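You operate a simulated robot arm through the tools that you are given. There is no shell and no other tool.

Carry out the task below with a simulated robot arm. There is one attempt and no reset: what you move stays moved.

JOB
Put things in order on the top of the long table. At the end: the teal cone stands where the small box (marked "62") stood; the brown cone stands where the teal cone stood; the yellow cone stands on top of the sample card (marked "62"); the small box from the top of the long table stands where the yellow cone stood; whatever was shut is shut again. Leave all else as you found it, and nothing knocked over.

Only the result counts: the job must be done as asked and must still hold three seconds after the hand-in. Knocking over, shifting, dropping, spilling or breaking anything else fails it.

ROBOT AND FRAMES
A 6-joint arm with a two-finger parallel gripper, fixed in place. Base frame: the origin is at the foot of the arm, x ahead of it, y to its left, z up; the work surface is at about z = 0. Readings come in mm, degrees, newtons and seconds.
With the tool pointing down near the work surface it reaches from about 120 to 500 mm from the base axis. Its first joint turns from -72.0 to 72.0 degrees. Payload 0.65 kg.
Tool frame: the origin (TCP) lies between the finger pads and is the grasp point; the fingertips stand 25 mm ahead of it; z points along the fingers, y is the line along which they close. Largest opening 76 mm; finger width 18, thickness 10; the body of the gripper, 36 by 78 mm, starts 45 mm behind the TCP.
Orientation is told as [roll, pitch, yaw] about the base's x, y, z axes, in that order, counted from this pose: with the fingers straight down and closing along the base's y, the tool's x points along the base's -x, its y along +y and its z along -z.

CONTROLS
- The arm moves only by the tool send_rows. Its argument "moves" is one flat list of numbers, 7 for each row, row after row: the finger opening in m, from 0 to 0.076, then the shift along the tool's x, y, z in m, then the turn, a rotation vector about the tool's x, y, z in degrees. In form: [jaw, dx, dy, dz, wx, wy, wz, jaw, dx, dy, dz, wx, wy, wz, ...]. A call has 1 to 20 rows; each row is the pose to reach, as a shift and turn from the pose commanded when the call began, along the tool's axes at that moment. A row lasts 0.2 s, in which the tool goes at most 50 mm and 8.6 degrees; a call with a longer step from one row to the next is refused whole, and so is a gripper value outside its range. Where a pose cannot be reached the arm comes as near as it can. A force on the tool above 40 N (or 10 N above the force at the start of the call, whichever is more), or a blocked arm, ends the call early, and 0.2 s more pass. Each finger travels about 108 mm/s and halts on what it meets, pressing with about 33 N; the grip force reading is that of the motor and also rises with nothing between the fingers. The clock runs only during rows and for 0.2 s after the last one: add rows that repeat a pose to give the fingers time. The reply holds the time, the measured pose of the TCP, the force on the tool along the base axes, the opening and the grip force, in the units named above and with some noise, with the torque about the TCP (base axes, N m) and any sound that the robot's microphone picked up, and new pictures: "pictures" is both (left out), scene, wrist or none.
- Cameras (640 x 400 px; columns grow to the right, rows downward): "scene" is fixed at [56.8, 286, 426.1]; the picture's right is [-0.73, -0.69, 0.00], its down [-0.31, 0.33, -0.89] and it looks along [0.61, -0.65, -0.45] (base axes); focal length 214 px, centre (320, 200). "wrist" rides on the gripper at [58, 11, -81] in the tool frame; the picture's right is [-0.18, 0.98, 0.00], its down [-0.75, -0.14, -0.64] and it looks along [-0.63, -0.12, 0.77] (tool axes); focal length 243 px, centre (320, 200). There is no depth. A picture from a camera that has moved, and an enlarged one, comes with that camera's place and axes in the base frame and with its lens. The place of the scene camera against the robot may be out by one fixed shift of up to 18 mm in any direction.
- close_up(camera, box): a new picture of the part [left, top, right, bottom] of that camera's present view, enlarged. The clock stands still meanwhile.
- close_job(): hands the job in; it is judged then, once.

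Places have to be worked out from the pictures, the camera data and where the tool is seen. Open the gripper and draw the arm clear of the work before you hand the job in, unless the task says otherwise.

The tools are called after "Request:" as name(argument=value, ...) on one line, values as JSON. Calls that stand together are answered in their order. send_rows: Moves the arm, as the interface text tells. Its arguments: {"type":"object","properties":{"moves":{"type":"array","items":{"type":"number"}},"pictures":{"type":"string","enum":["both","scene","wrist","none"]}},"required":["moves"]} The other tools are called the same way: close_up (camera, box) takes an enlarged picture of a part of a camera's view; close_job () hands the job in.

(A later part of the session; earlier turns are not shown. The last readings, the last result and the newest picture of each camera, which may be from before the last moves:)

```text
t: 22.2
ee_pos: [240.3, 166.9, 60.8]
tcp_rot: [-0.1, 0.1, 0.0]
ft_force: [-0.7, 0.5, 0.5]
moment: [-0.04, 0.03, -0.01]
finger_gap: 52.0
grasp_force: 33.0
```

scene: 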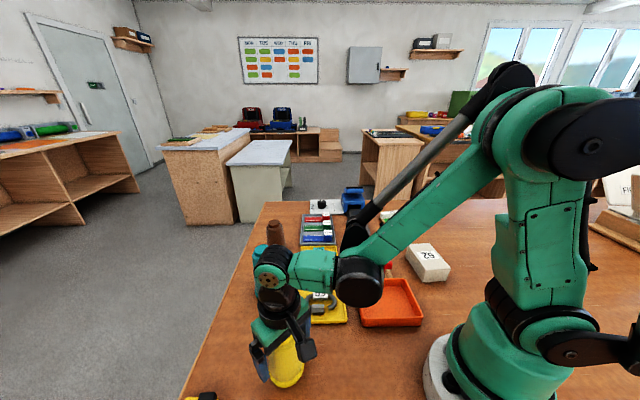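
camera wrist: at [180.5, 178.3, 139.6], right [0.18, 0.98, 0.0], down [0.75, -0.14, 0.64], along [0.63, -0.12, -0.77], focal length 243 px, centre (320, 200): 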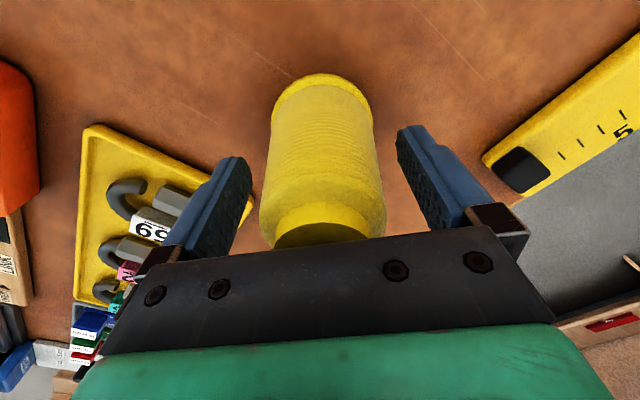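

Full 33 N at a 49 mm setpoint, gap 52.0 mm. Now a slow 6 mm test lift, then hold and watch the gap.

Request:
send_rows(moves=[0.049, 0, 0, -0.002, 0, 0, 0, 0.049, 0, 0, -0.004, 0, 0, 0, 0.049, 0, 0, -0.006, 0, 0, 0, 0.049, 0, 0, -0.006, 0, 0, 0], pictures="none")

Request:
send_rows(moves=[0.049, 0, 0, 0, 0, 0, 0, 0.049, 0, 0, 0, 0, 0, 0, 0.049, 0, 0, 0, 0, 0, 0, 0.049, 0, 0, 0, 0, 0, 0], pictures="wrist")

Request:
close_up(camera="scene", box=[220, 270, 340, 395])

```text
t: 23.2
ee_pos: [243.1, 167.3, 66.5]
tcp_rot: [0.0, 0.0, 0.0]
ft_force: [-1.0, -0.1, -1.5]
moment: [0.0, 0.03, 0.0]
finger_gap: 52.1
grasp_force: 33.1
```

```text
t: 24.2
ee_pos: [242.3, 166.9, 66.7]
tcp_rot: [0.0, 0.0, -0.1]
ft_force: [-0.7, 0.7, -1.4]
moment: [0.0, -0.02, 0.0]
finger_gap: 52.0
grasp_force: 32.9
camera wrist: at [184.4, 178.4, 146.3], right [0.18, 0.98, 0.0], down [0.75, -0.14, 0.64], along [0.63, -0.12, -0.77], focal length 243 px, centre (320, 200)
```

wrist: 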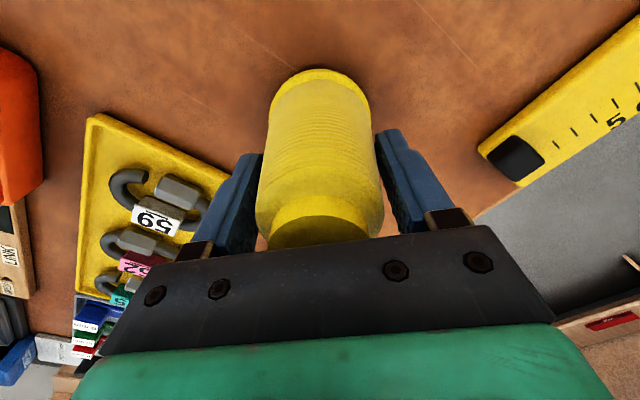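

```text
3.20 times, centred on (280, 332) of scene
camera zoom: at [56.8, 286.0, 426.0], right [-0.73, -0.69, 0.0], down [-0.31, 0.33, -0.89], along [0.61, -0.65, -0.45], focal length 686 px, centre (448, -224)
```

zoom: 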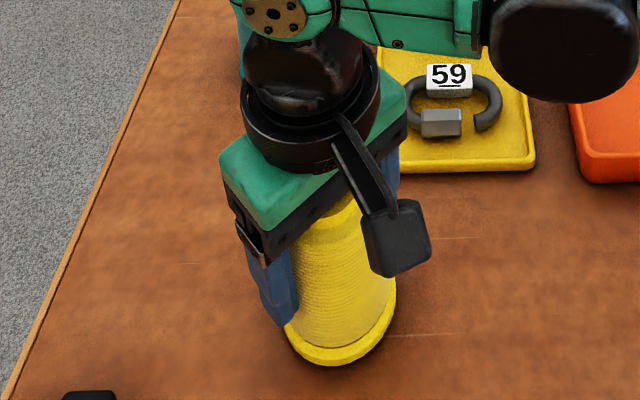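

Held statically, the gap stays at 52.0 mm and the cone's ~1.5 N weight shows, so the earlier slip came from fast acceleration. I'll lift with gentle ramps and check the gap again.

Request:
send_rows(moves=[0.047, 0, 0, -0.002, 0, 0, 0, 0.047, 0, 0, -0.005, 0, 0, 0, 0.047, 0, 0, -0.009, 0, 0, 0, 0.047, 0, 0, -0.014, 0, 0, 0, 0.047, 0, 0, -0.02, 0, 0, 0, 0.047, 0, 0, -0.026, 0, 0, 0, 0.047, 0, 0, -0.032, 0, 0, 0, 0.047, 0, 0, -0.037, 0, 0, 0, 0.047, 0, 0, -0.041, 0, 0, 0, 0.047, 0, 0, -0.043, 0, 0, 0], pictures="wrist")

```text
t: 26.4
ee_pos: [241.6, 167.8, 109.6]
tcp_rot: [-0.2, 0.0, 0.1]
ft_force: [-0.3, 0.1, -1.7]
moment: [0.03, -0.01, -0.02]
finger_gap: 51.7
grasp_force: 32.5
camera wrist: at [183.8, 177.8, 189.3], right [0.18, 0.98, 0.0], down [0.75, -0.14, 0.64], along [0.63, -0.12, -0.77], focal length 243 px, centre (320, 200)
```

wrist: 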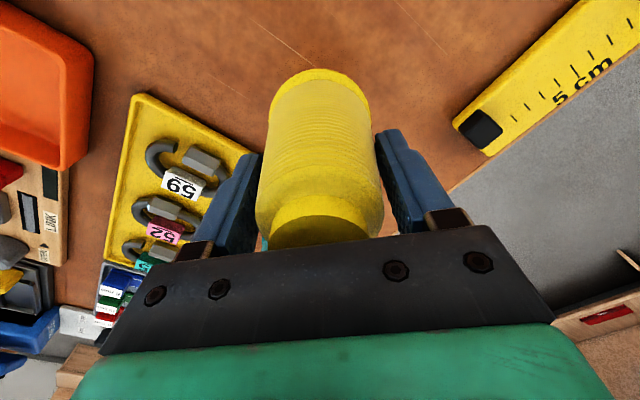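

Gap steady at 51.7 mm. I'll continue the lift gently to about z=165 so the cone clears everything on the table.

Request:
send_rows(moves=[0.047, 0, 0, -0.002, 0, 0, 0, 0.047, 0, 0, -0.006, 0, 0, 0, 0.047, 0, 0, -0.012, 0, 0, 0, 0.047, 0, 0, -0.02, 0, 0, 0, 0.047, 0, 0, -0.029, 0, 0, 0, 0.047, 0, 0, -0.038, 0, 0, 0, 0.047, 0, 0, -0.046, 0, 0, 0, 0.047, 0, 0, -0.052, 0, 0, 0, 0.047, 0, 0, -0.056, 0, 0, 0, 0.047, 0, 0, -0.058, 0, 0, 0], pictures="scene")

```text
t: 28.6
ee_pos: [242.1, 168.2, 168.4]
tcp_rot: [-0.1, 0.0, -0.1]
ft_force: [-0.7, 0.8, -1.8]
moment: [-0.01, -0.03, -0.02]
finger_gap: 52.0
grasp_force: 32.9
```

scene: 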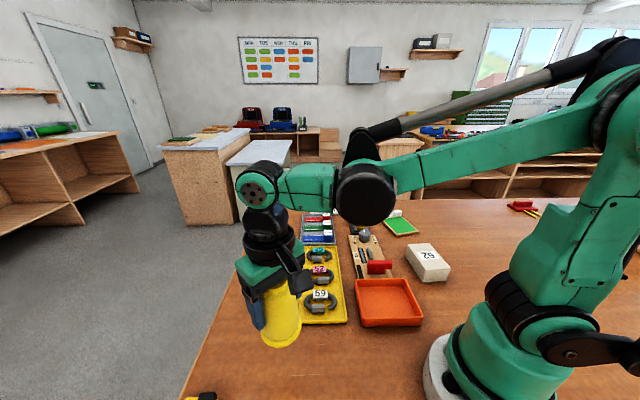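

Holding steady at 52.0 mm. I'll carry the cone towards the card with smooth ramps, first half of the way.

Request:
send_rows(moves=[0.047, -0.0003, -0.003, 0, 0, 0, 0, 0.047, -0.0008, -0.009, 0, 0, 0, 0, 0.047, -0.0016, -0.018, 0, 0, 0, 0, 0.047, -0.0027, -0.03, 0, 0, 0, 0, 0.047, -0.0041, -0.045, 0, 0, 0, 0, 0.047, -0.0056, -0.062, 0, 0, 0, 0, 0.047, -0.0073, -0.08, 0, 0, 0, 0, 0.047, -0.0089, -0.098, 0, 0, 0, 0, 0.047, -0.0105, -0.116, 0, 0, 0, 0, 0.047, -0.0122, -0.134, 0, 0, 0, 0, 0.047, -0.0138, -0.152, 0, 0, 0, 0, 0.047, -0.0154, -0.17, 0, 0, 0, 0, 0.047, -0.0171, -0.188, 0, 0, 0, 0, 0.047, -0.0186, -0.205, 0, 0, 0, 0, 0.047, -0.02, -0.22, 0, 0, 0, 0, 0.047, -0.021, -0.232, 0, 0, 0, 0, 0.047, -0.0219, -0.241, 0, 0, 0, 0, 0.047, -0.0224, -0.247, 0, 0, 0, 0, 0.047, -0.0228, -0.251, 0, 0, 0, 0, 0.047, -0.0229, -0.253, 0, 0, 0, 0], pictures="both")

```text
t: 32.8
ee_pos: [263.8, -86.1, 169.3]
tcp_rot: [-0.1, 0.0, 0.0]
ft_force: [-0.7, 0.2, -1.4]
moment: [0.02, 0.04, 0.01]
finger_gap: 52.2
grasp_force: 33.0
camera wrist: at [206.5, -75.1, 247.5], right [0.18, 0.98, 0.0], down [0.75, -0.14, 0.64], along [0.63, -0.12, -0.77], focal length 243 px, centre (320, 200)
```

scene: 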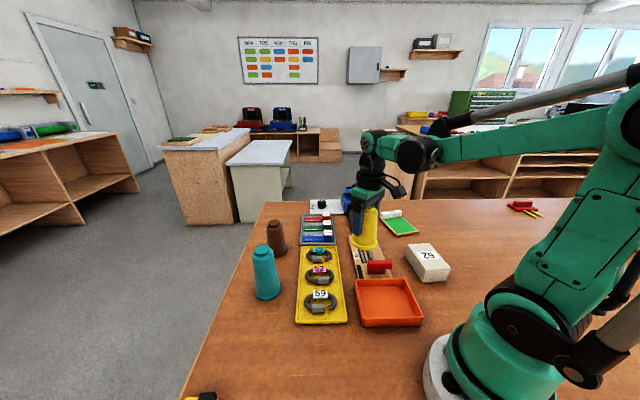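
wrist: 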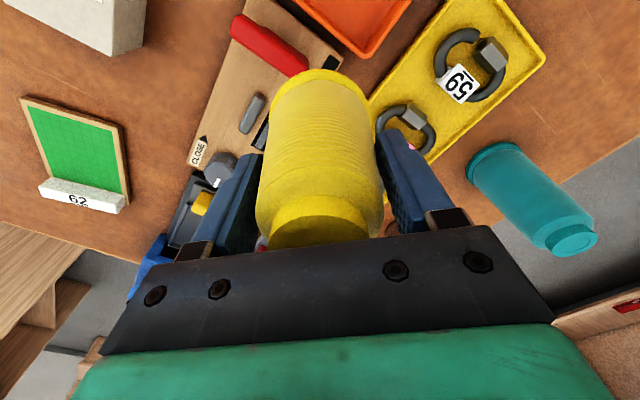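

Still firm at 52.2 mm, and this view again puts the card's free area centre at ≈(290.5,-362). I'll carry on to above it.

Request:
send_rows(moves=[0.047, -0.0003, -0.003, 0, 0, 0, 0, 0.047, -0.001, -0.01, 0, 0, 0, 0, 0.047, -0.002, -0.021, 0, 0, 0, 0, 0.047, -0.0034, -0.035, 0, 0, 0, 0, 0.047, -0.005, -0.052, 0, 0, 0, 0, 0.047, -0.0068, -0.071, 0, 0, 0, 0, 0.047, -0.0087, -0.091, 0, 0, 0, 0, 0.047, -0.0107, -0.111, 0, 0, 0, 0, 0.047, -0.0126, -0.131, 0, 0, 0, 0, 0.047, -0.0145, -0.151, 0, 0, 0, 0, 0.047, -0.0164, -0.171, 0, 0, 0, 0, 0.047, -0.0183, -0.191, 0, 0, 0, 0, 0.047, -0.0202, -0.21, 0, 0, 0, 0, 0.047, -0.0218, -0.227, 0, 0, 0, 0, 0.047, -0.0232, -0.242, 0, 0, 0, 0, 0.047, -0.0244, -0.254, 0, 0, 0, 0, 0.047, -0.0252, -0.263, 0, 0, 0, 0, 0.047, -0.0259, -0.27, 0, 0, 0, 0, 0.047, -0.0263, -0.274, 0, 0, 0, 0, 0.047, -0.0265, -0.276, 0, 0, 0, 0], pictures="both")

```text
t: 37.0
ee_pos: [291.1, -362.3, 168.6]
tcp_rot: [-0.1, 0.0, 0.1]
ft_force: [-0.2, -0.3, -1.2]
moment: [0.0, 0.01, -0.02]
finger_gap: 51.9
grasp_force: 33.0
camera wrist: at [233.4, -350.8, 248.0], right [0.18, 0.98, 0.0], down [0.75, -0.14, 0.64], along [0.63, -0.12, -0.77], focal length 243 px, centre (320, 200)
```

scene: 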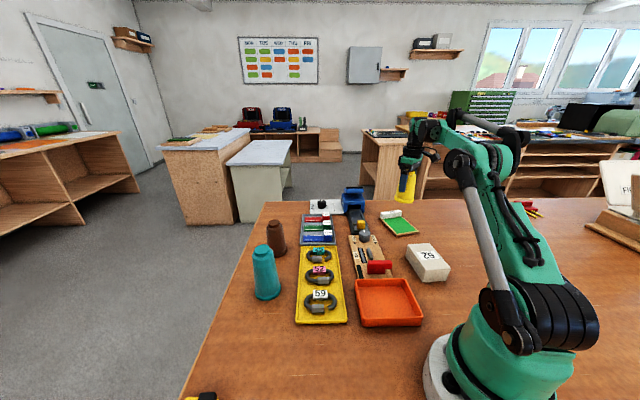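
wrist: 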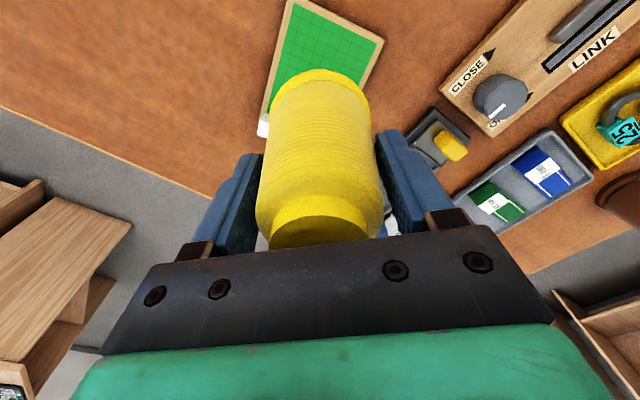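

I'm over the card's free area with the cone held firmly. I'll lower gently to about 8 mm above expected contact.

Request:
send_rows(moves=[0.047, 0, 0, 0.002, 0, 0, 0, 0.047, 0, 0, 0.006, 0, 0, 0, 0.047, 0, 0, 0.013, 0, 0, 0, 0.047, 0, 0, 0.023, 0, 0, 0, 0.047, 0, 0, 0.035, 0, 0, 0, 0.047, 0, 0, 0.047, 0, 0, 0, 0.047, 0, 0, 0.059, 0, 0, 0, 0.047, 0, 0, 0.07, 0, 0, 0, 0.047, 0, 0, 0.079, 0, 0, 0, 0.047, 0, 0, 0.086, 0, 0, 0, 0.047, 0, 0, 0.09, 0, 0, 0, 0.047, 0, 0, 0.092, 0, 0, 0, 0.047, 0, 0, 0.0925, 0, 0, 0], pictures="both")

Request:
close_up(camera="scene", box=[350, 160, 450, 250])

Request:
close_up(camera="wrist", box=[220, 0, 420, 170])

```text
t: 39.8
ee_pos: [291.5, -361.9, 77.1]
tcp_rot: [-0.2, 0.0, 0.0]
ft_force: [-0.3, 0.3, -1.6]
moment: [0.01, -0.05, 0.01]
finger_gap: 51.9
grasp_force: 32.7
camera wrist: at [233.5, -351.4, 155.3], right [0.18, 0.98, 0.0], down [0.75, -0.14, 0.64], along [0.63, -0.12, -0.77], focal length 243 px, centre (320, 200)
```

scene: 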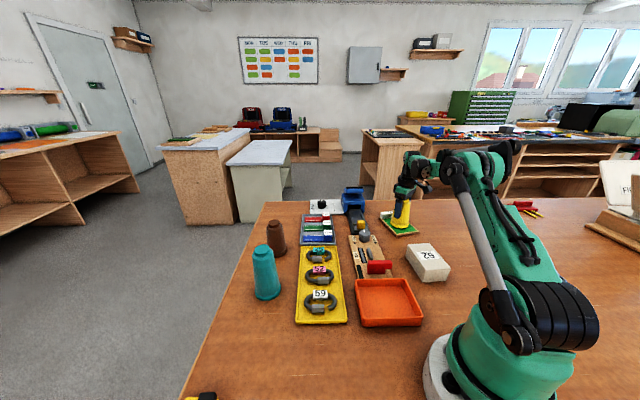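
wrist: 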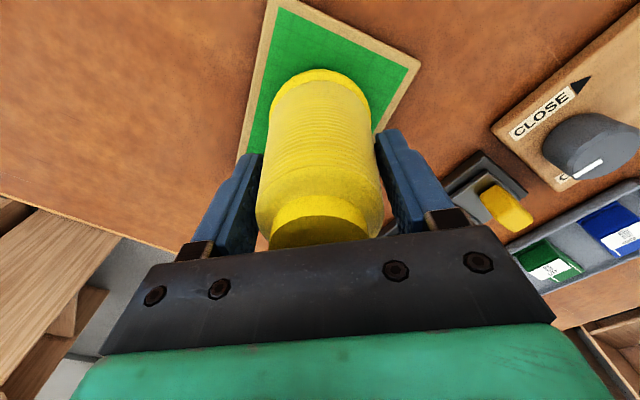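

```text
4.44 times, centred on (400, 205) of scene
camera zoom: at [56.8, 286.0, 426.1], right [-0.73, -0.69, 0.0], down [-0.31, 0.33, -0.89], along [0.61, -0.65, -0.45], focal length 953 px, centre (-36, 178)
```

zoom: 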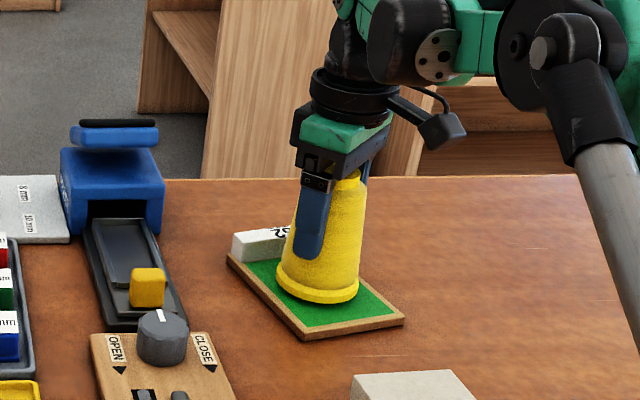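

```text
2.35 times, centred on (320, 85) of wrist
camera zoom: at [233.5, -351.4, 155.3], right [0.18, 0.98, 0.0], down [0.75, -0.14, 0.64], along [0.63, -0.12, -0.77], focal length 571 px, centre (320, 471)
```

zoom: 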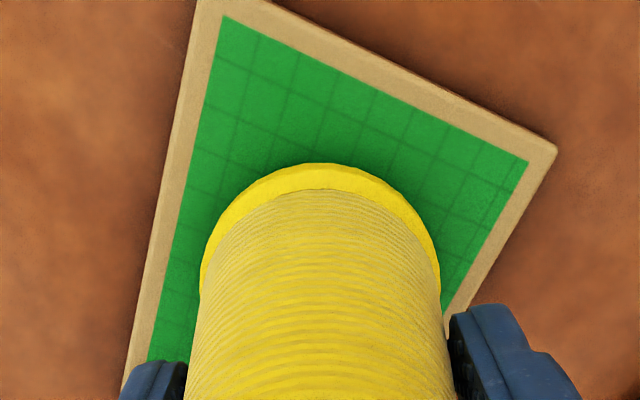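

The cone is centred over the green area, about 9 mm above it. I'll lower in small steps watching the force.

Request:
send_rows(moves=[0.047, 0, 0, 0.001, 0, 0, 0, 0.047, 0, 0, 0.003, 0, 0, 0, 0.047, 0, 0, 0.005, 0, 0, 0, 0.047, 0, 0, 0.006, 0, 0, 0, 0.047, 0, 0, 0.006, 0, 0, 0], pictures="none")

Request:
send_rows(moves=[0.047, 0, 0, 0.001, 0, 0, 0, 0.047, 0, 0, 0.0015, 0, 0, 0], pictures="none")

```text
t: 41.0
ee_pos: [292.1, -362.6, 69.4]
tcp_rot: [-0.1, 0.0, 0.0]
ft_force: [-2.5, 0.6, 13.3]
moment: [0.03, 0.04, -0.05]
finger_gap: 52.2
grasp_force: 32.6
```

```text
t: 41.6
ee_pos: [291.7, -361.5, 69.7]
tcp_rot: [-0.3, 0.0, 0.0]
ft_force: [2.8, -8.0, 39.5]
moment: [-0.21, -0.01, -0.09]
finger_gap: 51.9
grasp_force: 33.0
```

Contact is made, with about 39 N pressing down. I'll back off the press by 2 mm before releasing.

Request:
send_rows(moves=[0.047, 0, 0, -0.001, 0, 0, 0, 0.047, 0, 0, -0.002, 0, 0, 0, 0.047, 0, 0, -0.002, 0, 0, 0], pictures="wrist")

```text
t: 42.4
ee_pos: [292.2, -362.0, 70.8]
tcp_rot: [0.1, -0.1, 0.0]
ft_force: [-0.2, 0.4, -1.8]
moment: [-0.01, -0.03, -0.02]
finger_gap: 51.7
grasp_force: 33.0
camera wrist: at [233.6, -351.4, 150.5], right [0.18, 0.98, 0.0], down [0.75, -0.14, 0.64], along [0.63, -0.12, -0.77], focal length 243 px, centre (320, 200)
```

wrist: 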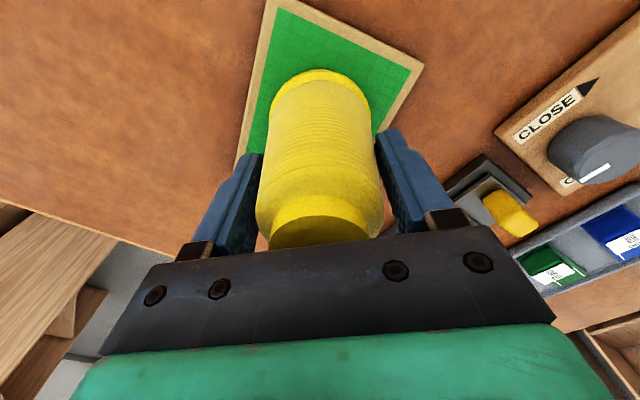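

It is now just clear of the card by a fraction of a millimetre. I'll lower 0.3 mm and open slowly.

Request:
send_rows(moves=[0.047, 0, 0, 0.0003, 0, 0, 0, 0.05, 0, 0, 0.0003, 0, 0, 0, 0.053, 0, 0, 0.0003, 0, 0, 0, 0.057, 0, 0, 0.0003, 0, 0, 0, 0.063, 0, 0, 0.0003, 0, 0, 0, 0.07, 0, 0, 0.0003, 0, 0, 0, 0.076, 0, 0, 0.0003, 0, 0, 0, 0.076, 0, 0, 0.0003, 0, 0, 0], pictures="both")

```text
t: 44.2
ee_pos: [291.6, -361.8, 71.1]
tcp_rot: [-0.1, 0.0, 0.0]
ft_force: [-0.3, 0.0, 0.6]
moment: [0.01, 0.03, 0.0]
finger_gap: 76.0
grasp_force: 0.0
camera wrist: at [233.7, -351.6, 150.5], right [0.18, 0.98, 0.0], down [0.75, -0.14, 0.64], along [0.63, -0.12, -0.77], focal length 243 px, centre (320, 200)
```

scene: 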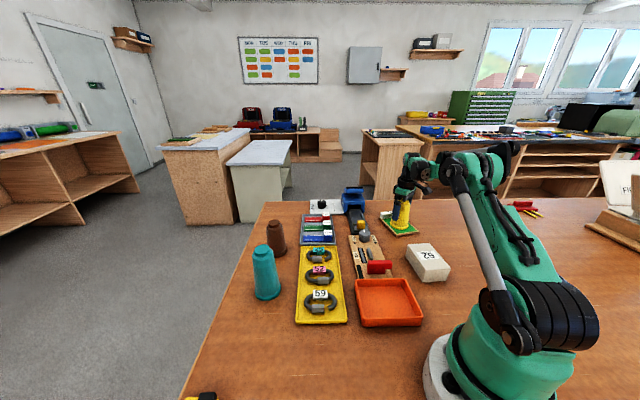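
wrist: 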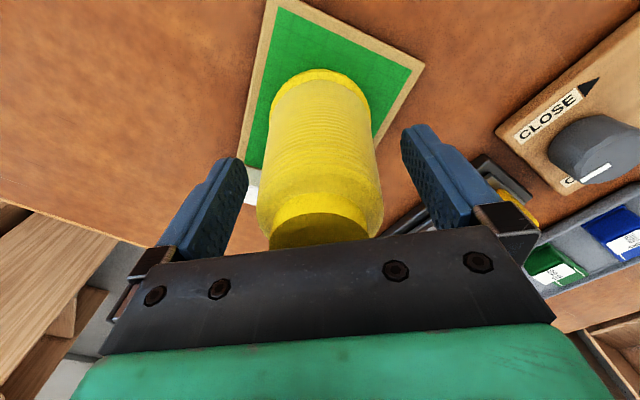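

The yellow cone stands on the card, released. I'll rise straight up clear of it and then go over to the box with the hand turned to its short axis.

Request:
send_rows(moves=[0.076, 0, 0, -0.015, 0, 0, 0, 0.076, 0, 0, -0.045, 0, 0, 0, 0.076, 0, 0, -0.085, 0, 0, 0, 0.076, 0, 0, -0.12, 0, 0, 0, 0.076, 0.027, 0.027, -0.12, 0, 0, 8, 0.076, 0.054, 0.054, -0.12, 0, 0, 16, 0.076, 0.081, 0.081, -0.12, 0, 0, 24, 0.076, 0.108, 0.109, -0.12, 0, 0, 32, 0.076, 0.135, 0.136, -0.12, 0, 0, 40, 0.076, 0.135, 0.136, -0.12, 0, 0, 41.4, 0.076, 0.135, 0.136, -0.12, 0, 0, 41.4], pictures="both")

Request:
close_up(camera="scene", box=[350, 170, 450, 250])

Request:
close_up(camera="wrist", box=[220, 0, 420, 170])

```text
t: 46.6
ee_pos: [156.9, -225.1, 189.2]
tcp_rot: [-0.1, 0.0, -41.5]
ft_force: [0.0, -0.2, -0.3]
moment: [-0.01, 0.02, -0.01]
finger_gap: 75.7
grasp_force: 0.0
camera wrist: at [120.9, -177.5, 269.4], right [0.79, 0.61, 0.0], down [0.47, -0.6, 0.64], along [0.39, -0.51, -0.77], focal length 243 px, centre (320, 200)
```

scene: 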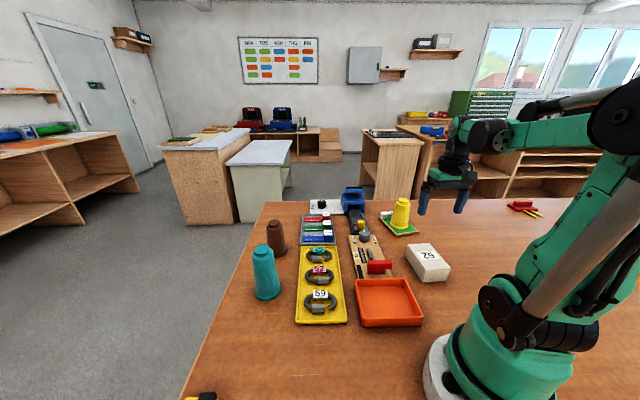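
wrist: 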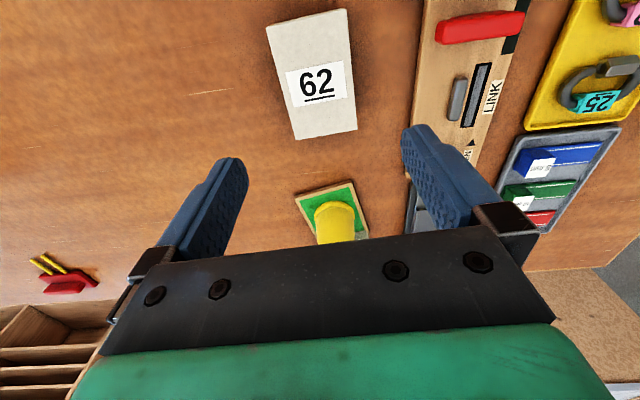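

```text
5.00 times, centred on (400, 210) of scene
camera zoom: at [56.8, 286.0, 426.1], right [-0.73, -0.69, 0.0], down [-0.31, 0.33, -0.89], along [0.61, -0.65, -0.45], focal length 1072 px, centre (-80, 150)
```

zoom: 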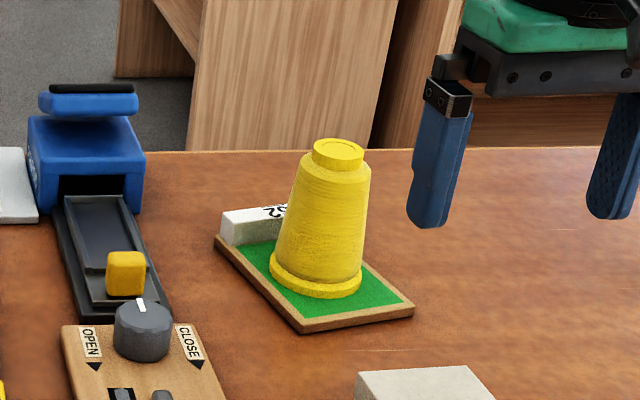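

```text
2.35 times, centred on (320, 85) of wrist
camera zoom: at [120.9, -177.5, 269.4], right [0.79, 0.61, 0.0], down [0.47, -0.6, 0.64], along [0.39, -0.51, -0.77], focal length 571 px, centre (320, 471)
```

zoom: 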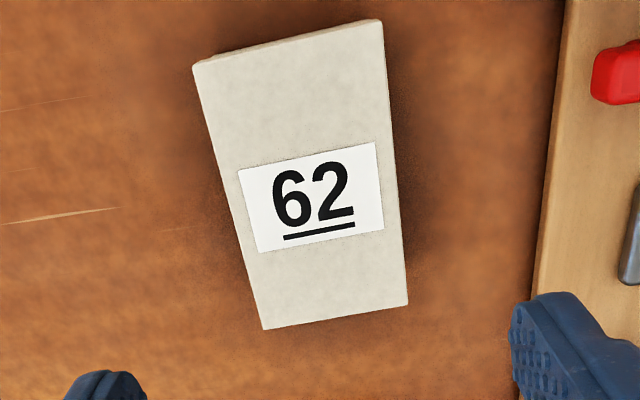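

The yellow cone stands well on the card. The box measures ≈63×97 mm on top, centred at ≈(156.2,-226.4); I'll look closely at its side faces for a separate lid before gripping.

Request:
close_up(camera="scene", box=[395, 235, 460, 290])

Request:
close_up(camera="wrist", box=[255, 0, 370, 72])

```text
7.27 times, centred on (428, 262) of scene
camera zoom: at [56.8, 286.0, 426.1], right [-0.73, -0.69, 0.0], down [-0.31, 0.33, -0.89], along [0.61, -0.65, -0.45], focal length 1560 px, centre (-462, -254)
```

zoom: 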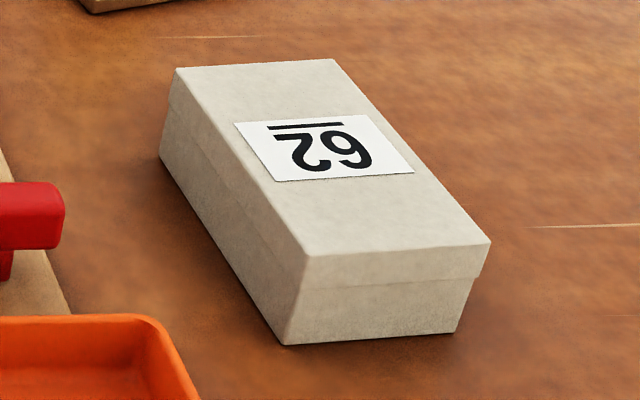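

```text
5.56 times, centred on (312, 36) of wrist
camera zoom: at [120.9, -177.5, 269.4], right [0.79, 0.61, 0.0], down [0.47, -0.6, 0.64], along [0.39, -0.51, -0.77], focal length 1348 px, centre (362, 1111)
```

zoom: 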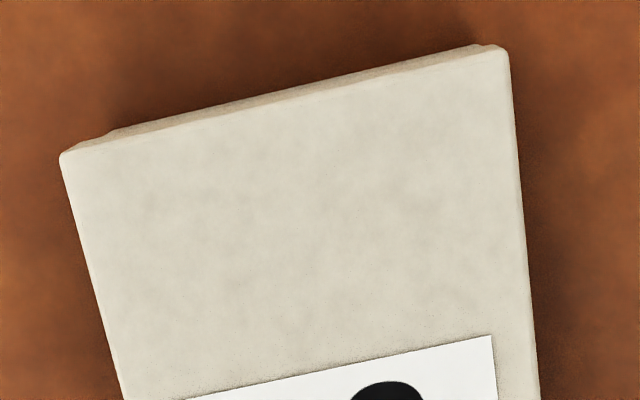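

The box has a lid-shaped upper part just wider than its body, about 37 mm tall in all. I'll correct 2 mm sideways and lower to just above it to check the finger clearance.

Request:
send_rows(moves=[0.076, -0.0008, -0.0022, 0.03, 0, 0, 0, 0.076, -0.0008, -0.0022, 0.06, 0, 0, 0, 0.076, -0.0008, -0.0022, 0.09, 0, 0, 0, 0.076, -0.0008, -0.0022, 0.11, 0, 0, 0, 0.076, -0.0008, -0.0022, 0.118, 0, 0, 0, 0.076, -0.0008, -0.0022, 0.118, 0, 0, 0], pictures="wrist")

Request:
close_up(camera="wrist", box=[180, 0, 460, 175])

Request:
close_up(camera="scene", box=[380, 200, 480, 290])

```text
t: 48.0
ee_pos: [154.6, -225.8, 72.3]
tcp_rot: [-0.1, 0.0, -41.4]
ft_force: [0.2, 0.4, -0.2]
moment: [0.0, -0.02, -0.02]
finger_gap: 75.9
grasp_force: 0.0
camera wrist: at [118.4, -180.4, 151.6], right [0.79, 0.62, 0.0], down [0.47, -0.6, 0.64], along [0.4, -0.51, -0.77], focal length 243 px, centre (320, 200)
```

wrist: 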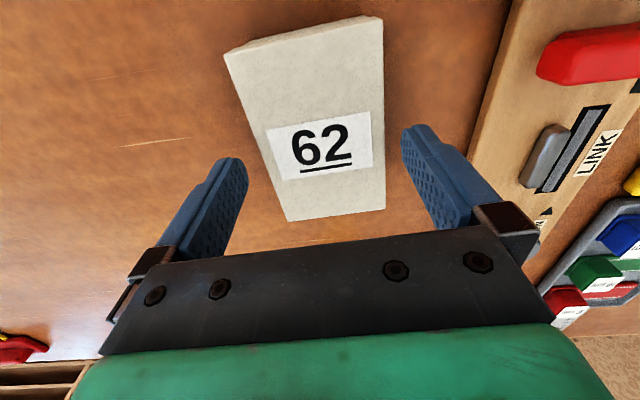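

```text
2.29 times, centred on (320, 88) of wrist
camera zoom: at [118.4, -180.4, 151.6], right [0.79, 0.62, 0.0], down [0.47, -0.6, 0.64], along [0.4, -0.51, -0.77], focal length 555 px, centre (320, 457)
```

zoom: 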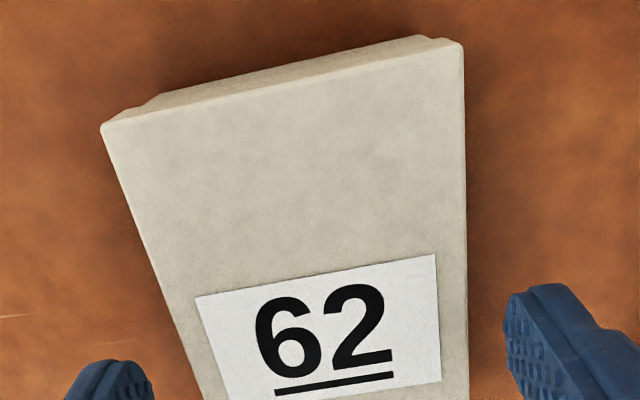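

```text
4.44 times, centred on (430, 245) of scene
camera zoom: at [56.8, 286.0, 426.1], right [-0.73, -0.69, 0.0], down [-0.31, 0.33, -0.89], along [0.61, -0.65, -0.45], focal length 953 px, centre (-169, 0)
```

zoom: 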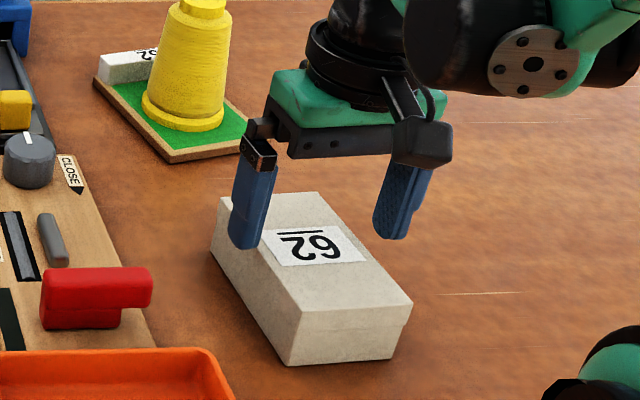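

Fingers straddle the box. I'll correct by 1.9 mm and lower so the fingertips come to about 7 mm above the table.

Request:
send_rows(moves=[0.076, -0.0011, 0.0016, 0.01, 0, 0, 0, 0.076, -0.0011, 0.0016, 0.022, 0, 0, 0, 0.076, -0.0011, 0.0016, 0.034, 0, 0, 0, 0.076, -0.0011, 0.0016, 0.039, 0, 0, 0, 0.076, -0.0011, 0.0016, 0.039, 0, 0, 0], pictures="wrist")

Request:
close_up(camera="wrist", box=[180, 60, 460, 235])

```text
t: 49.2
ee_pos: [157.5, -226.9, 33.0]
tcp_rot: [-0.1, 0.1, -41.4]
ft_force: [-0.1, 0.0, -0.3]
moment: [-0.02, 0.02, 0.0]
finger_gap: 75.9
grasp_force: 0.1
camera wrist: at [121.1, -181.3, 111.2], right [0.79, 0.62, 0.0], down [0.47, -0.6, 0.64], along [0.4, -0.51, -0.77], focal length 243 px, centre (320, 200)
```

wrist: 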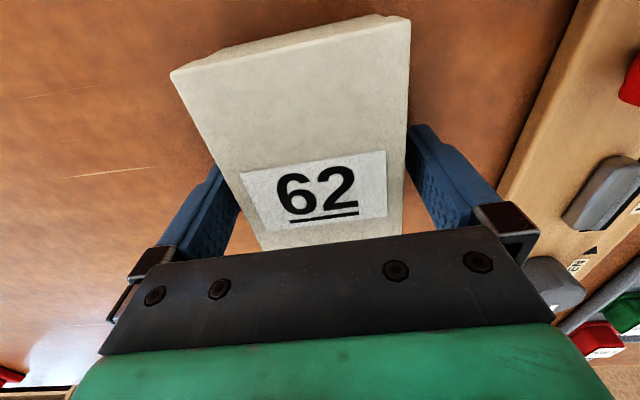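

```text
2.29 times, centred on (320, 148) of wrist
camera zoom: at [121.1, -181.3, 111.2], right [0.79, 0.62, 0.0], down [0.47, -0.6, 0.64], along [0.4, -0.51, -0.77], focal length 555 px, centre (320, 320)
```

zoom: 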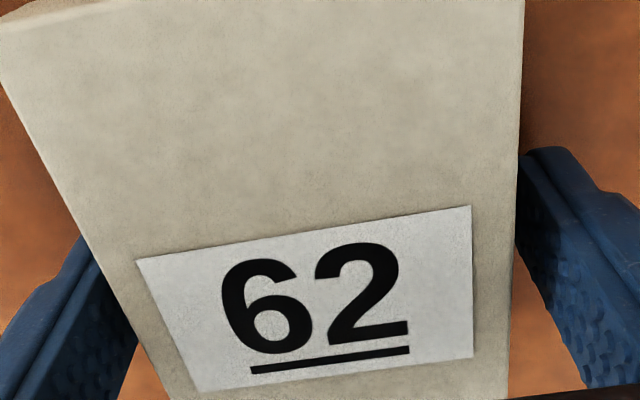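

The fingers straddle the box along its sides. I'll close slowly and read the gap.

Request:
send_rows(moves=[0.072, 0, 0, 0, 0, 0, 0, 0.068, 0, 0, 0, 0, 0, 0, 0.064, 0, 0, 0, 0, 0, 0, 0.06, 0, 0, 0, 0, 0, 0, 0.056, 0, 0, 0, 0, 0, 0, 0.056, 0, 0, 0, 0, 0, 0], pictures="wrist")

```text
t: 50.6
ee_pos: [156.7, -227.9, 32.7]
tcp_rot: [-0.2, 0.0, -41.4]
ft_force: [1.0, -0.5, 1.2]
moment: [0.04, -0.02, 0.0]
finger_gap: 61.3
grasp_force: 33.3
camera wrist: at [121.1, -181.3, 111.3], right [0.79, 0.62, 0.0], down [0.47, -0.6, 0.64], along [0.4, -0.51, -0.77], focal length 243 px, centre (320, 200)
```

wrist: 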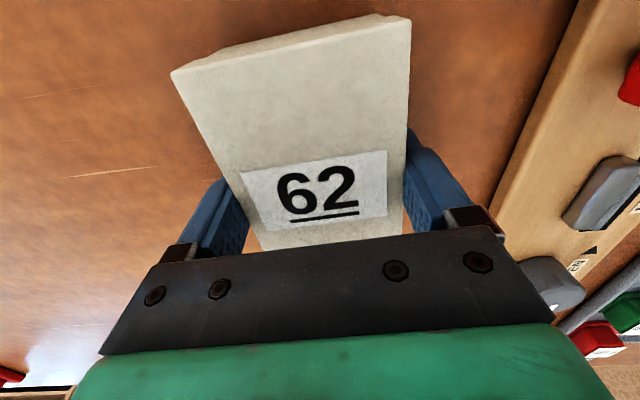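

Gripped at 61.3 mm. I'll lift slowly with a gentle ramp and check the force and that the whole box comes.

Request:
send_rows(moves=[0.056, 0, 0, -0.001, 0, 0, 0, 0.056, 0, 0, -0.003, 0, 0, 0, 0.056, 0, 0, -0.006, 0, 0, 0, 0.056, 0, 0, -0.01, 0, 0, 0, 0.056, 0, 0, -0.015, 0, 0, 0, 0.056, 0, 0, -0.019, 0, 0, 0, 0.056, 0, 0, -0.021, 0, 0, 0, 0.056, 0, 0, -0.021, 0, 0, 0], pictures="both")

Request:
close_up(camera="scene", box=[380, 200, 480, 290])

```text
t: 52.4
ee_pos: [158.4, -226.2, 54.7]
tcp_rot: [0.0, 0.0, -41.4]
ft_force: [0.2, -0.2, -0.9]
moment: [0.03, 0.01, -0.01]
finger_gap: 61.5
grasp_force: 33.0
camera wrist: at [122.1, -179.7, 134.4], right [0.79, 0.62, 0.0], down [0.47, -0.6, 0.64], along [0.4, -0.51, -0.77], focal length 243 px, centre (320, 200)
```

scene: 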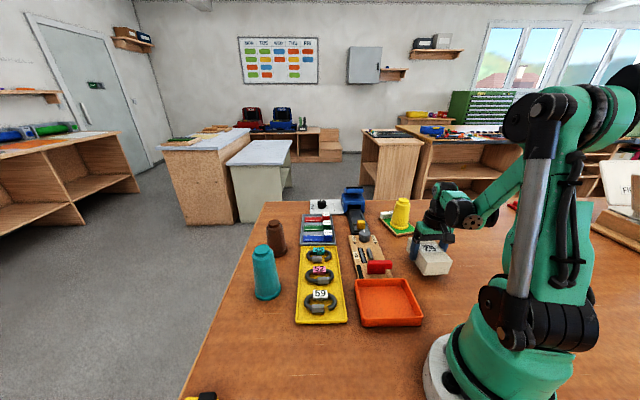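
wrist: 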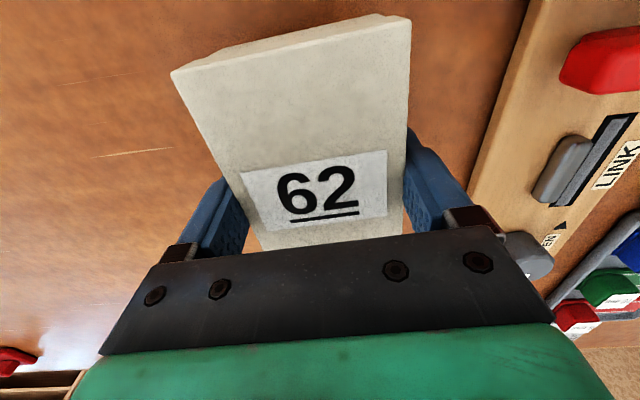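

```text
4.44 times, centred on (430, 245) of scene
camera zoom: at [56.8, 286.0, 426.1], right [-0.73, -0.69, 0.0], down [-0.31, 0.33, -0.89], along [0.61, -0.65, -0.45], focal length 953 px, centre (-169, 0)
```

zoom: 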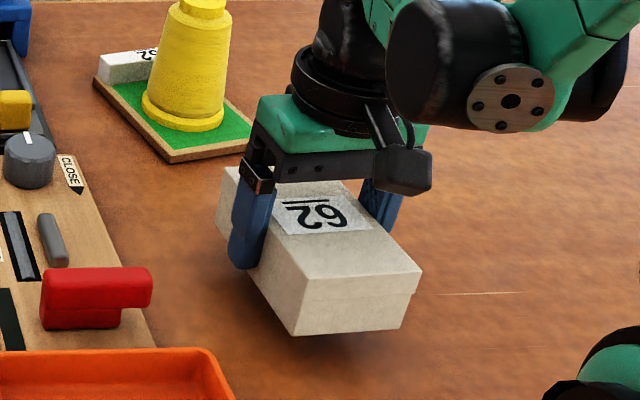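

The whole box is off the table and light. I'll lift it further to a safe travel height with a gentle ramp.

Request:
send_rows(moves=[0.056, 0, 0, -0.002, 0, 0, 0, 0.056, 0, 0, -0.006, 0, 0, 0, 0.056, 0, 0, -0.012, 0, 0, 0, 0.056, 0, 0, -0.021, 0, 0, 0, 0.056, 0, 0, -0.032, 0, 0, 0, 0.056, 0, 0, -0.044, 0, 0, 0, 0.056, 0, 0, -0.056, 0, 0, 0, 0.056, 0, 0, -0.068, 0, 0, 0, 0.056, 0, 0, -0.079, 0, 0, 0, 0.056, 0, 0, -0.087, 0, 0, 0, 0.056, 0, 0, -0.092, 0, 0, 0, 0.056, 0, 0, -0.094, 0, 0, 0], pictures="none")

```text
t: 55.0
ee_pos: [158.9, -226.5, 149.0]
tcp_rot: [0.0, 0.0, -41.4]
ft_force: [0.2, 0.1, -1.1]
moment: [-0.05, 0.01, 0.03]
finger_gap: 61.6
grasp_force: 32.6
```

Box held firmly at 61.6 mm, z≈149. I'll carry it over to the yellow cone's old place, turning the hand back to yaw 0 on the way.

Request:
send_rows(moves=[0.056, 0.002, 0.0035, 0, 0, 0, 0, 0.056, 0.0064, 0.0114, 0, 0, 0, -1, 0.056, 0.0133, 0.0236, 0, 0, 0, -2.5, 0.056, 0.0222, 0.0393, 0, 0, 0, -5, 0.056, 0.033, 0.0585, 0, 0, 0, -8, 0.056, 0.0459, 0.0812, 0, 0, 0, -11, 0.056, 0.0602, 0.1065, 0, 0, 0, -14, 0.056, 0.075, 0.1327, 0, 0, 0, -17, 0.056, 0.0897, 0.1589, 0, 0, 0, -20, 0.056, 0.1045, 0.1851, 0, 0, 0, -23, 0.056, 0.1193, 0.2113, 0, 0, 0, -26, 0.056, 0.1336, 0.2367, 0, 0, 0, -29, 0.056, 0.1469, 0.2602, 0, 0, 0, -32, 0.056, 0.1593, 0.2821, 0, 0, 0, -34.5, 0.056, 0.1701, 0.3013, 0, 0, 0, -36.5, 0.056, 0.1795, 0.3179, 0, 0, 0, -38.5, 0.056, 0.1874, 0.3319, 0, 0, 0, -40, 0.056, 0.1933, 0.3423, 0, 0, 0, -41, 0.056, 0.1972, 0.3493, 0, 0, 0, -41.4, 0.056, 0.1992, 0.3528, 0, 0, 0, -41.4], pictures="both")

```text
t: 59.2
ee_pos: [241.9, 168.7, 147.9]
tcp_rot: [-0.1, 0.0, -0.1]
ft_force: [0.0, -1.1, -1.4]
moment: [0.02, 0.02, 0.0]
finger_gap: 61.6
grasp_force: 33.4
camera wrist: at [183.3, 179.4, 226.8], right [0.18, 0.98, 0.0], down [0.75, -0.14, 0.64], along [0.63, -0.12, -0.77], focal length 243 px, centre (320, 200)
```

scene: 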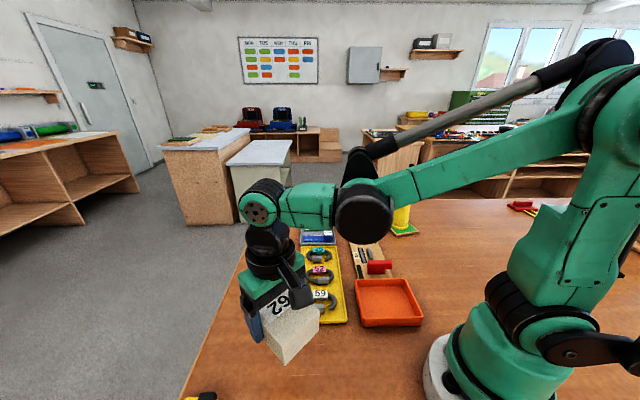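
wrist: 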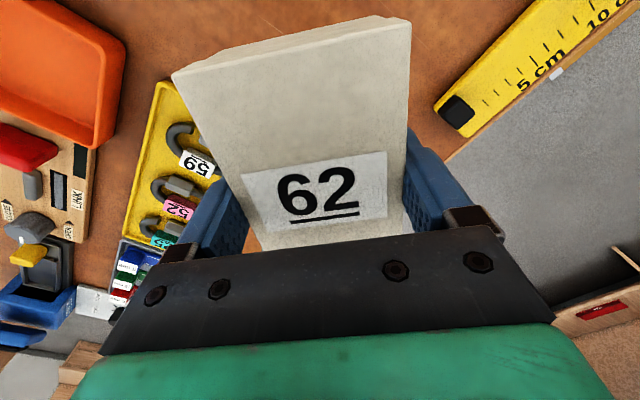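

Within a millimetre of the target spot. I'll lower the box gently to a few mm above the table.

Request:
send_rows(moves=[0.056, 0, 0.0004, 0.002, 0, 0, 0, 0.056, 0, 0.0008, 0.007, 0, 0, 0, 0.056, 0, 0.0009, 0.015, 0, 0, 0, 0.056, 0, 0.0009, 0.026, 0, 0, 0, 0.056, 0, 0.0009, 0.039, 0, 0, 0, 0.056, 0, 0.0009, 0.053, 0, 0, 0, 0.056, 0, 0.0009, 0.067, 0, 0, 0, 0.056, 0, 0.0009, 0.08, 0, 0, 0, 0.056, 0, 0.0009, 0.091, 0, 0, 0, 0.056, 0, 0.0009, 0.1, 0, 0, 0, 0.056, 0, 0.0009, 0.106, 0, 0, 0, 0.056, 0, 0.0009, 0.109, 0, 0, 0, 0.056, 0, 0.0009, 0.11, 0, 0, 0], pictures="both")

Request:
close_up(camera="scene", box=[210, 280, 360, 390])

```text
t: 62.0
ee_pos: [241.7, 169.4, 37.5]
tcp_rot: [-0.1, 0.0, 0.0]
ft_force: [0.2, 0.5, -1.0]
moment: [0.0, 0.02, -0.02]
finger_gap: 61.4
grasp_force: 32.4
camera wrist: at [183.4, 180.0, 116.3], right [0.18, 0.98, 0.0], down [0.75, -0.14, 0.64], along [0.63, -0.12, -0.77], focal length 243 px, centre (320, 200)
```

scene: 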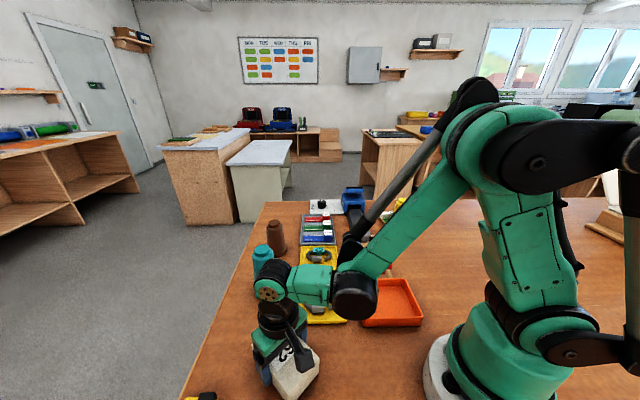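
wrist: 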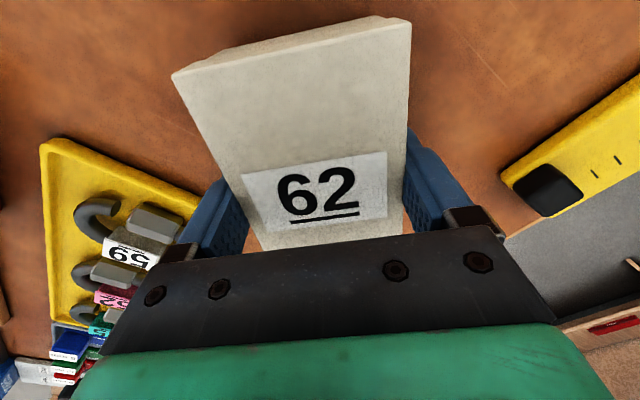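

```text
3.64 times, centred on (285, 335) of scene
camera zoom: at [56.8, 286.0, 426.1], right [-0.73, -0.69, 0.0], down [-0.31, 0.33, -0.89], along [0.61, -0.65, -0.45], focal length 780 px, centre (447, -291)
```

zoom: 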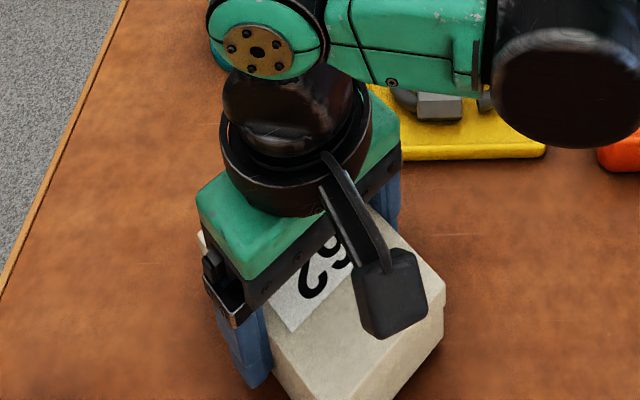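

About 4.5 mm to go; I'll lower in small steps and read the force.

Request:
send_rows(moves=[0.056, 0, 0, 0.001, 0, 0, 0, 0.056, 0, 0, 0.002, 0, 0, 0, 0.056, 0, 0, 0.003, 0, 0, 0, 0.056, 0, 0, 0.003, 0, 0, 0], pictures="none")

```text
t: 63.0
ee_pos: [241.6, 170.5, 34.6]
tcp_rot: [0.0, 0.0, 0.0]
ft_force: [0.0, -0.3, -0.9]
moment: [0.0, 0.03, -0.02]
finger_gap: 61.4
grasp_force: 33.0
```

No contact yet at z=34.6; another 1 mm.

Request:
send_rows(moves=[0.056, 0, 0, 0.0005, 0, 0, 0, 0.056, 0, 0, 0.001, 0, 0, 0, 0.056, 0, 0, 0.001, 0, 0, 0], pictures="none")

```text
t: 63.8
ee_pos: [241.6, 170.1, 34.6]
tcp_rot: [0.0, 0.0, 0.0]
ft_force: [-0.1, -0.2, -1.5]
moment: [0.0, -0.02, 0.02]
finger_gap: 61.5
grasp_force: 33.0
```

Still free; I'll lower another 0.8 mm.

Request:
send_rows(moves=[0.056, 0, 0, 0.0004, 0, 0, 0, 0.056, 0, 0, 0.0008, 0, 0, 0, 0.056, 0, 0, 0.0008, 0, 0, 0], pictures="none")

```text
t: 64.6
ee_pos: [241.1, 168.4, 33.9]
tcp_rot: [0.0, 0.0, 0.0]
ft_force: [-0.5, -0.2, -1.8]
moment: [0.0, 0.03, 0.01]
finger_gap: 61.3
grasp_force: 32.8
```

Still hanging free (−1.8 N); another 0.8 mm.

Request:
send_rows(moves=[0.056, 0, 0, 0.0004, 0, 0, 0, 0.056, 0, 0, 0.0008, 0, 0, 0, 0.056, 0, 0, 0.0008, 0, 0, 0], pictures="none")

```text
t: 65.4
ee_pos: [241.8, 169.8, 32.4]
tcp_rot: [-0.2, 0.0, 0.1]
ft_force: [-0.4, -0.6, -1.0]
moment: [-0.03, 0.01, -0.01]
finger_gap: 61.7
grasp_force: 33.2
```

z=32.4, near the pick height; one more small step.

Request:
send_rows(moves=[0.056, 0, 0, 0.0003, 0, 0, 0, 0.056, 0, 0, 0.0006, 0, 0, 0, 0.056, 0, 0, 0.0006, 0, 0, 0], pictures="wrist")

```text
t: 66.2
ee_pos: [239.8, 170.4, 31.4]
tcp_rot: [-0.1, 0.1, 0.1]
ft_force: [-5.6, -2.4, 27.2]
moment: [-0.01, 0.12, -0.01]
finger_gap: 61.4
grasp_force: 32.8
camera wrist: at [182.8, 181.3, 110.7], right [0.18, 0.98, 0.0], down [0.75, -0.14, 0.64], along [0.63, -0.12, -0.77], focal length 243 px, centre (320, 200)
```

wrist: 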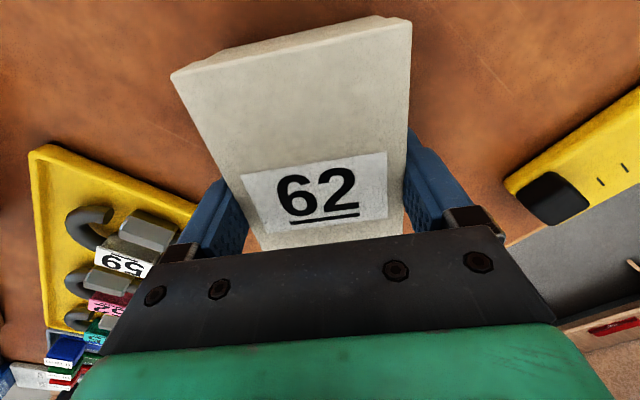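

Contact with the table is made (27 N). I'll ease up 0.5 mm and open the fingers slowly.

Request:
send_rows(moves=[0.056, 0, 0, -0.0005, 0, 0, 0, 0.058, 0, 0, -0.0005, 0, 0, 0, 0.06, 0, 0, -0.0005, 0, 0, 0, 0.063, 0, 0, -0.0005, 0, 0, 0, 0.067, 0, 0, -0.0005, 0, 0, 0, 0.072, 0, 0, -0.0005, 0, 0, 0, 0.076, 0, 0, -0.0005, 0, 0, 0, 0.076, 0, 0, -0.0005, 0, 0, 0], pictures="wrist")

```text
t: 68.0
ee_pos: [241.3, 170.5, 31.7]
tcp_rot: [-0.2, 0.0, 0.0]
ft_force: [-0.3, -0.3, 0.3]
moment: [0.0, 0.0, -0.02]
finger_gap: 76.0
grasp_force: 0.0
camera wrist: at [183.1, 181.4, 111.3], right [0.18, 0.98, 0.0], down [0.75, -0.14, 0.64], along [0.63, -0.12, -0.77], focal length 243 px, centre (320, 200)
```

wrist: 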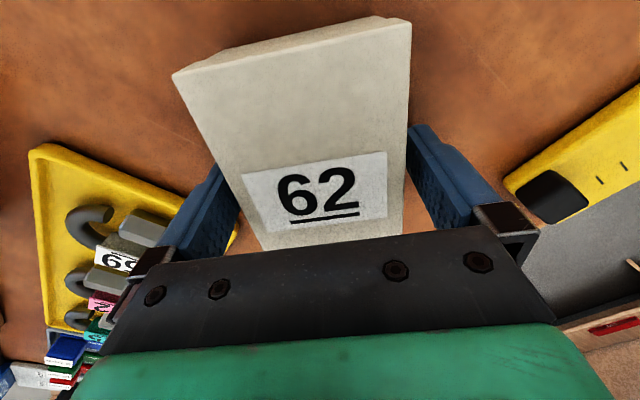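

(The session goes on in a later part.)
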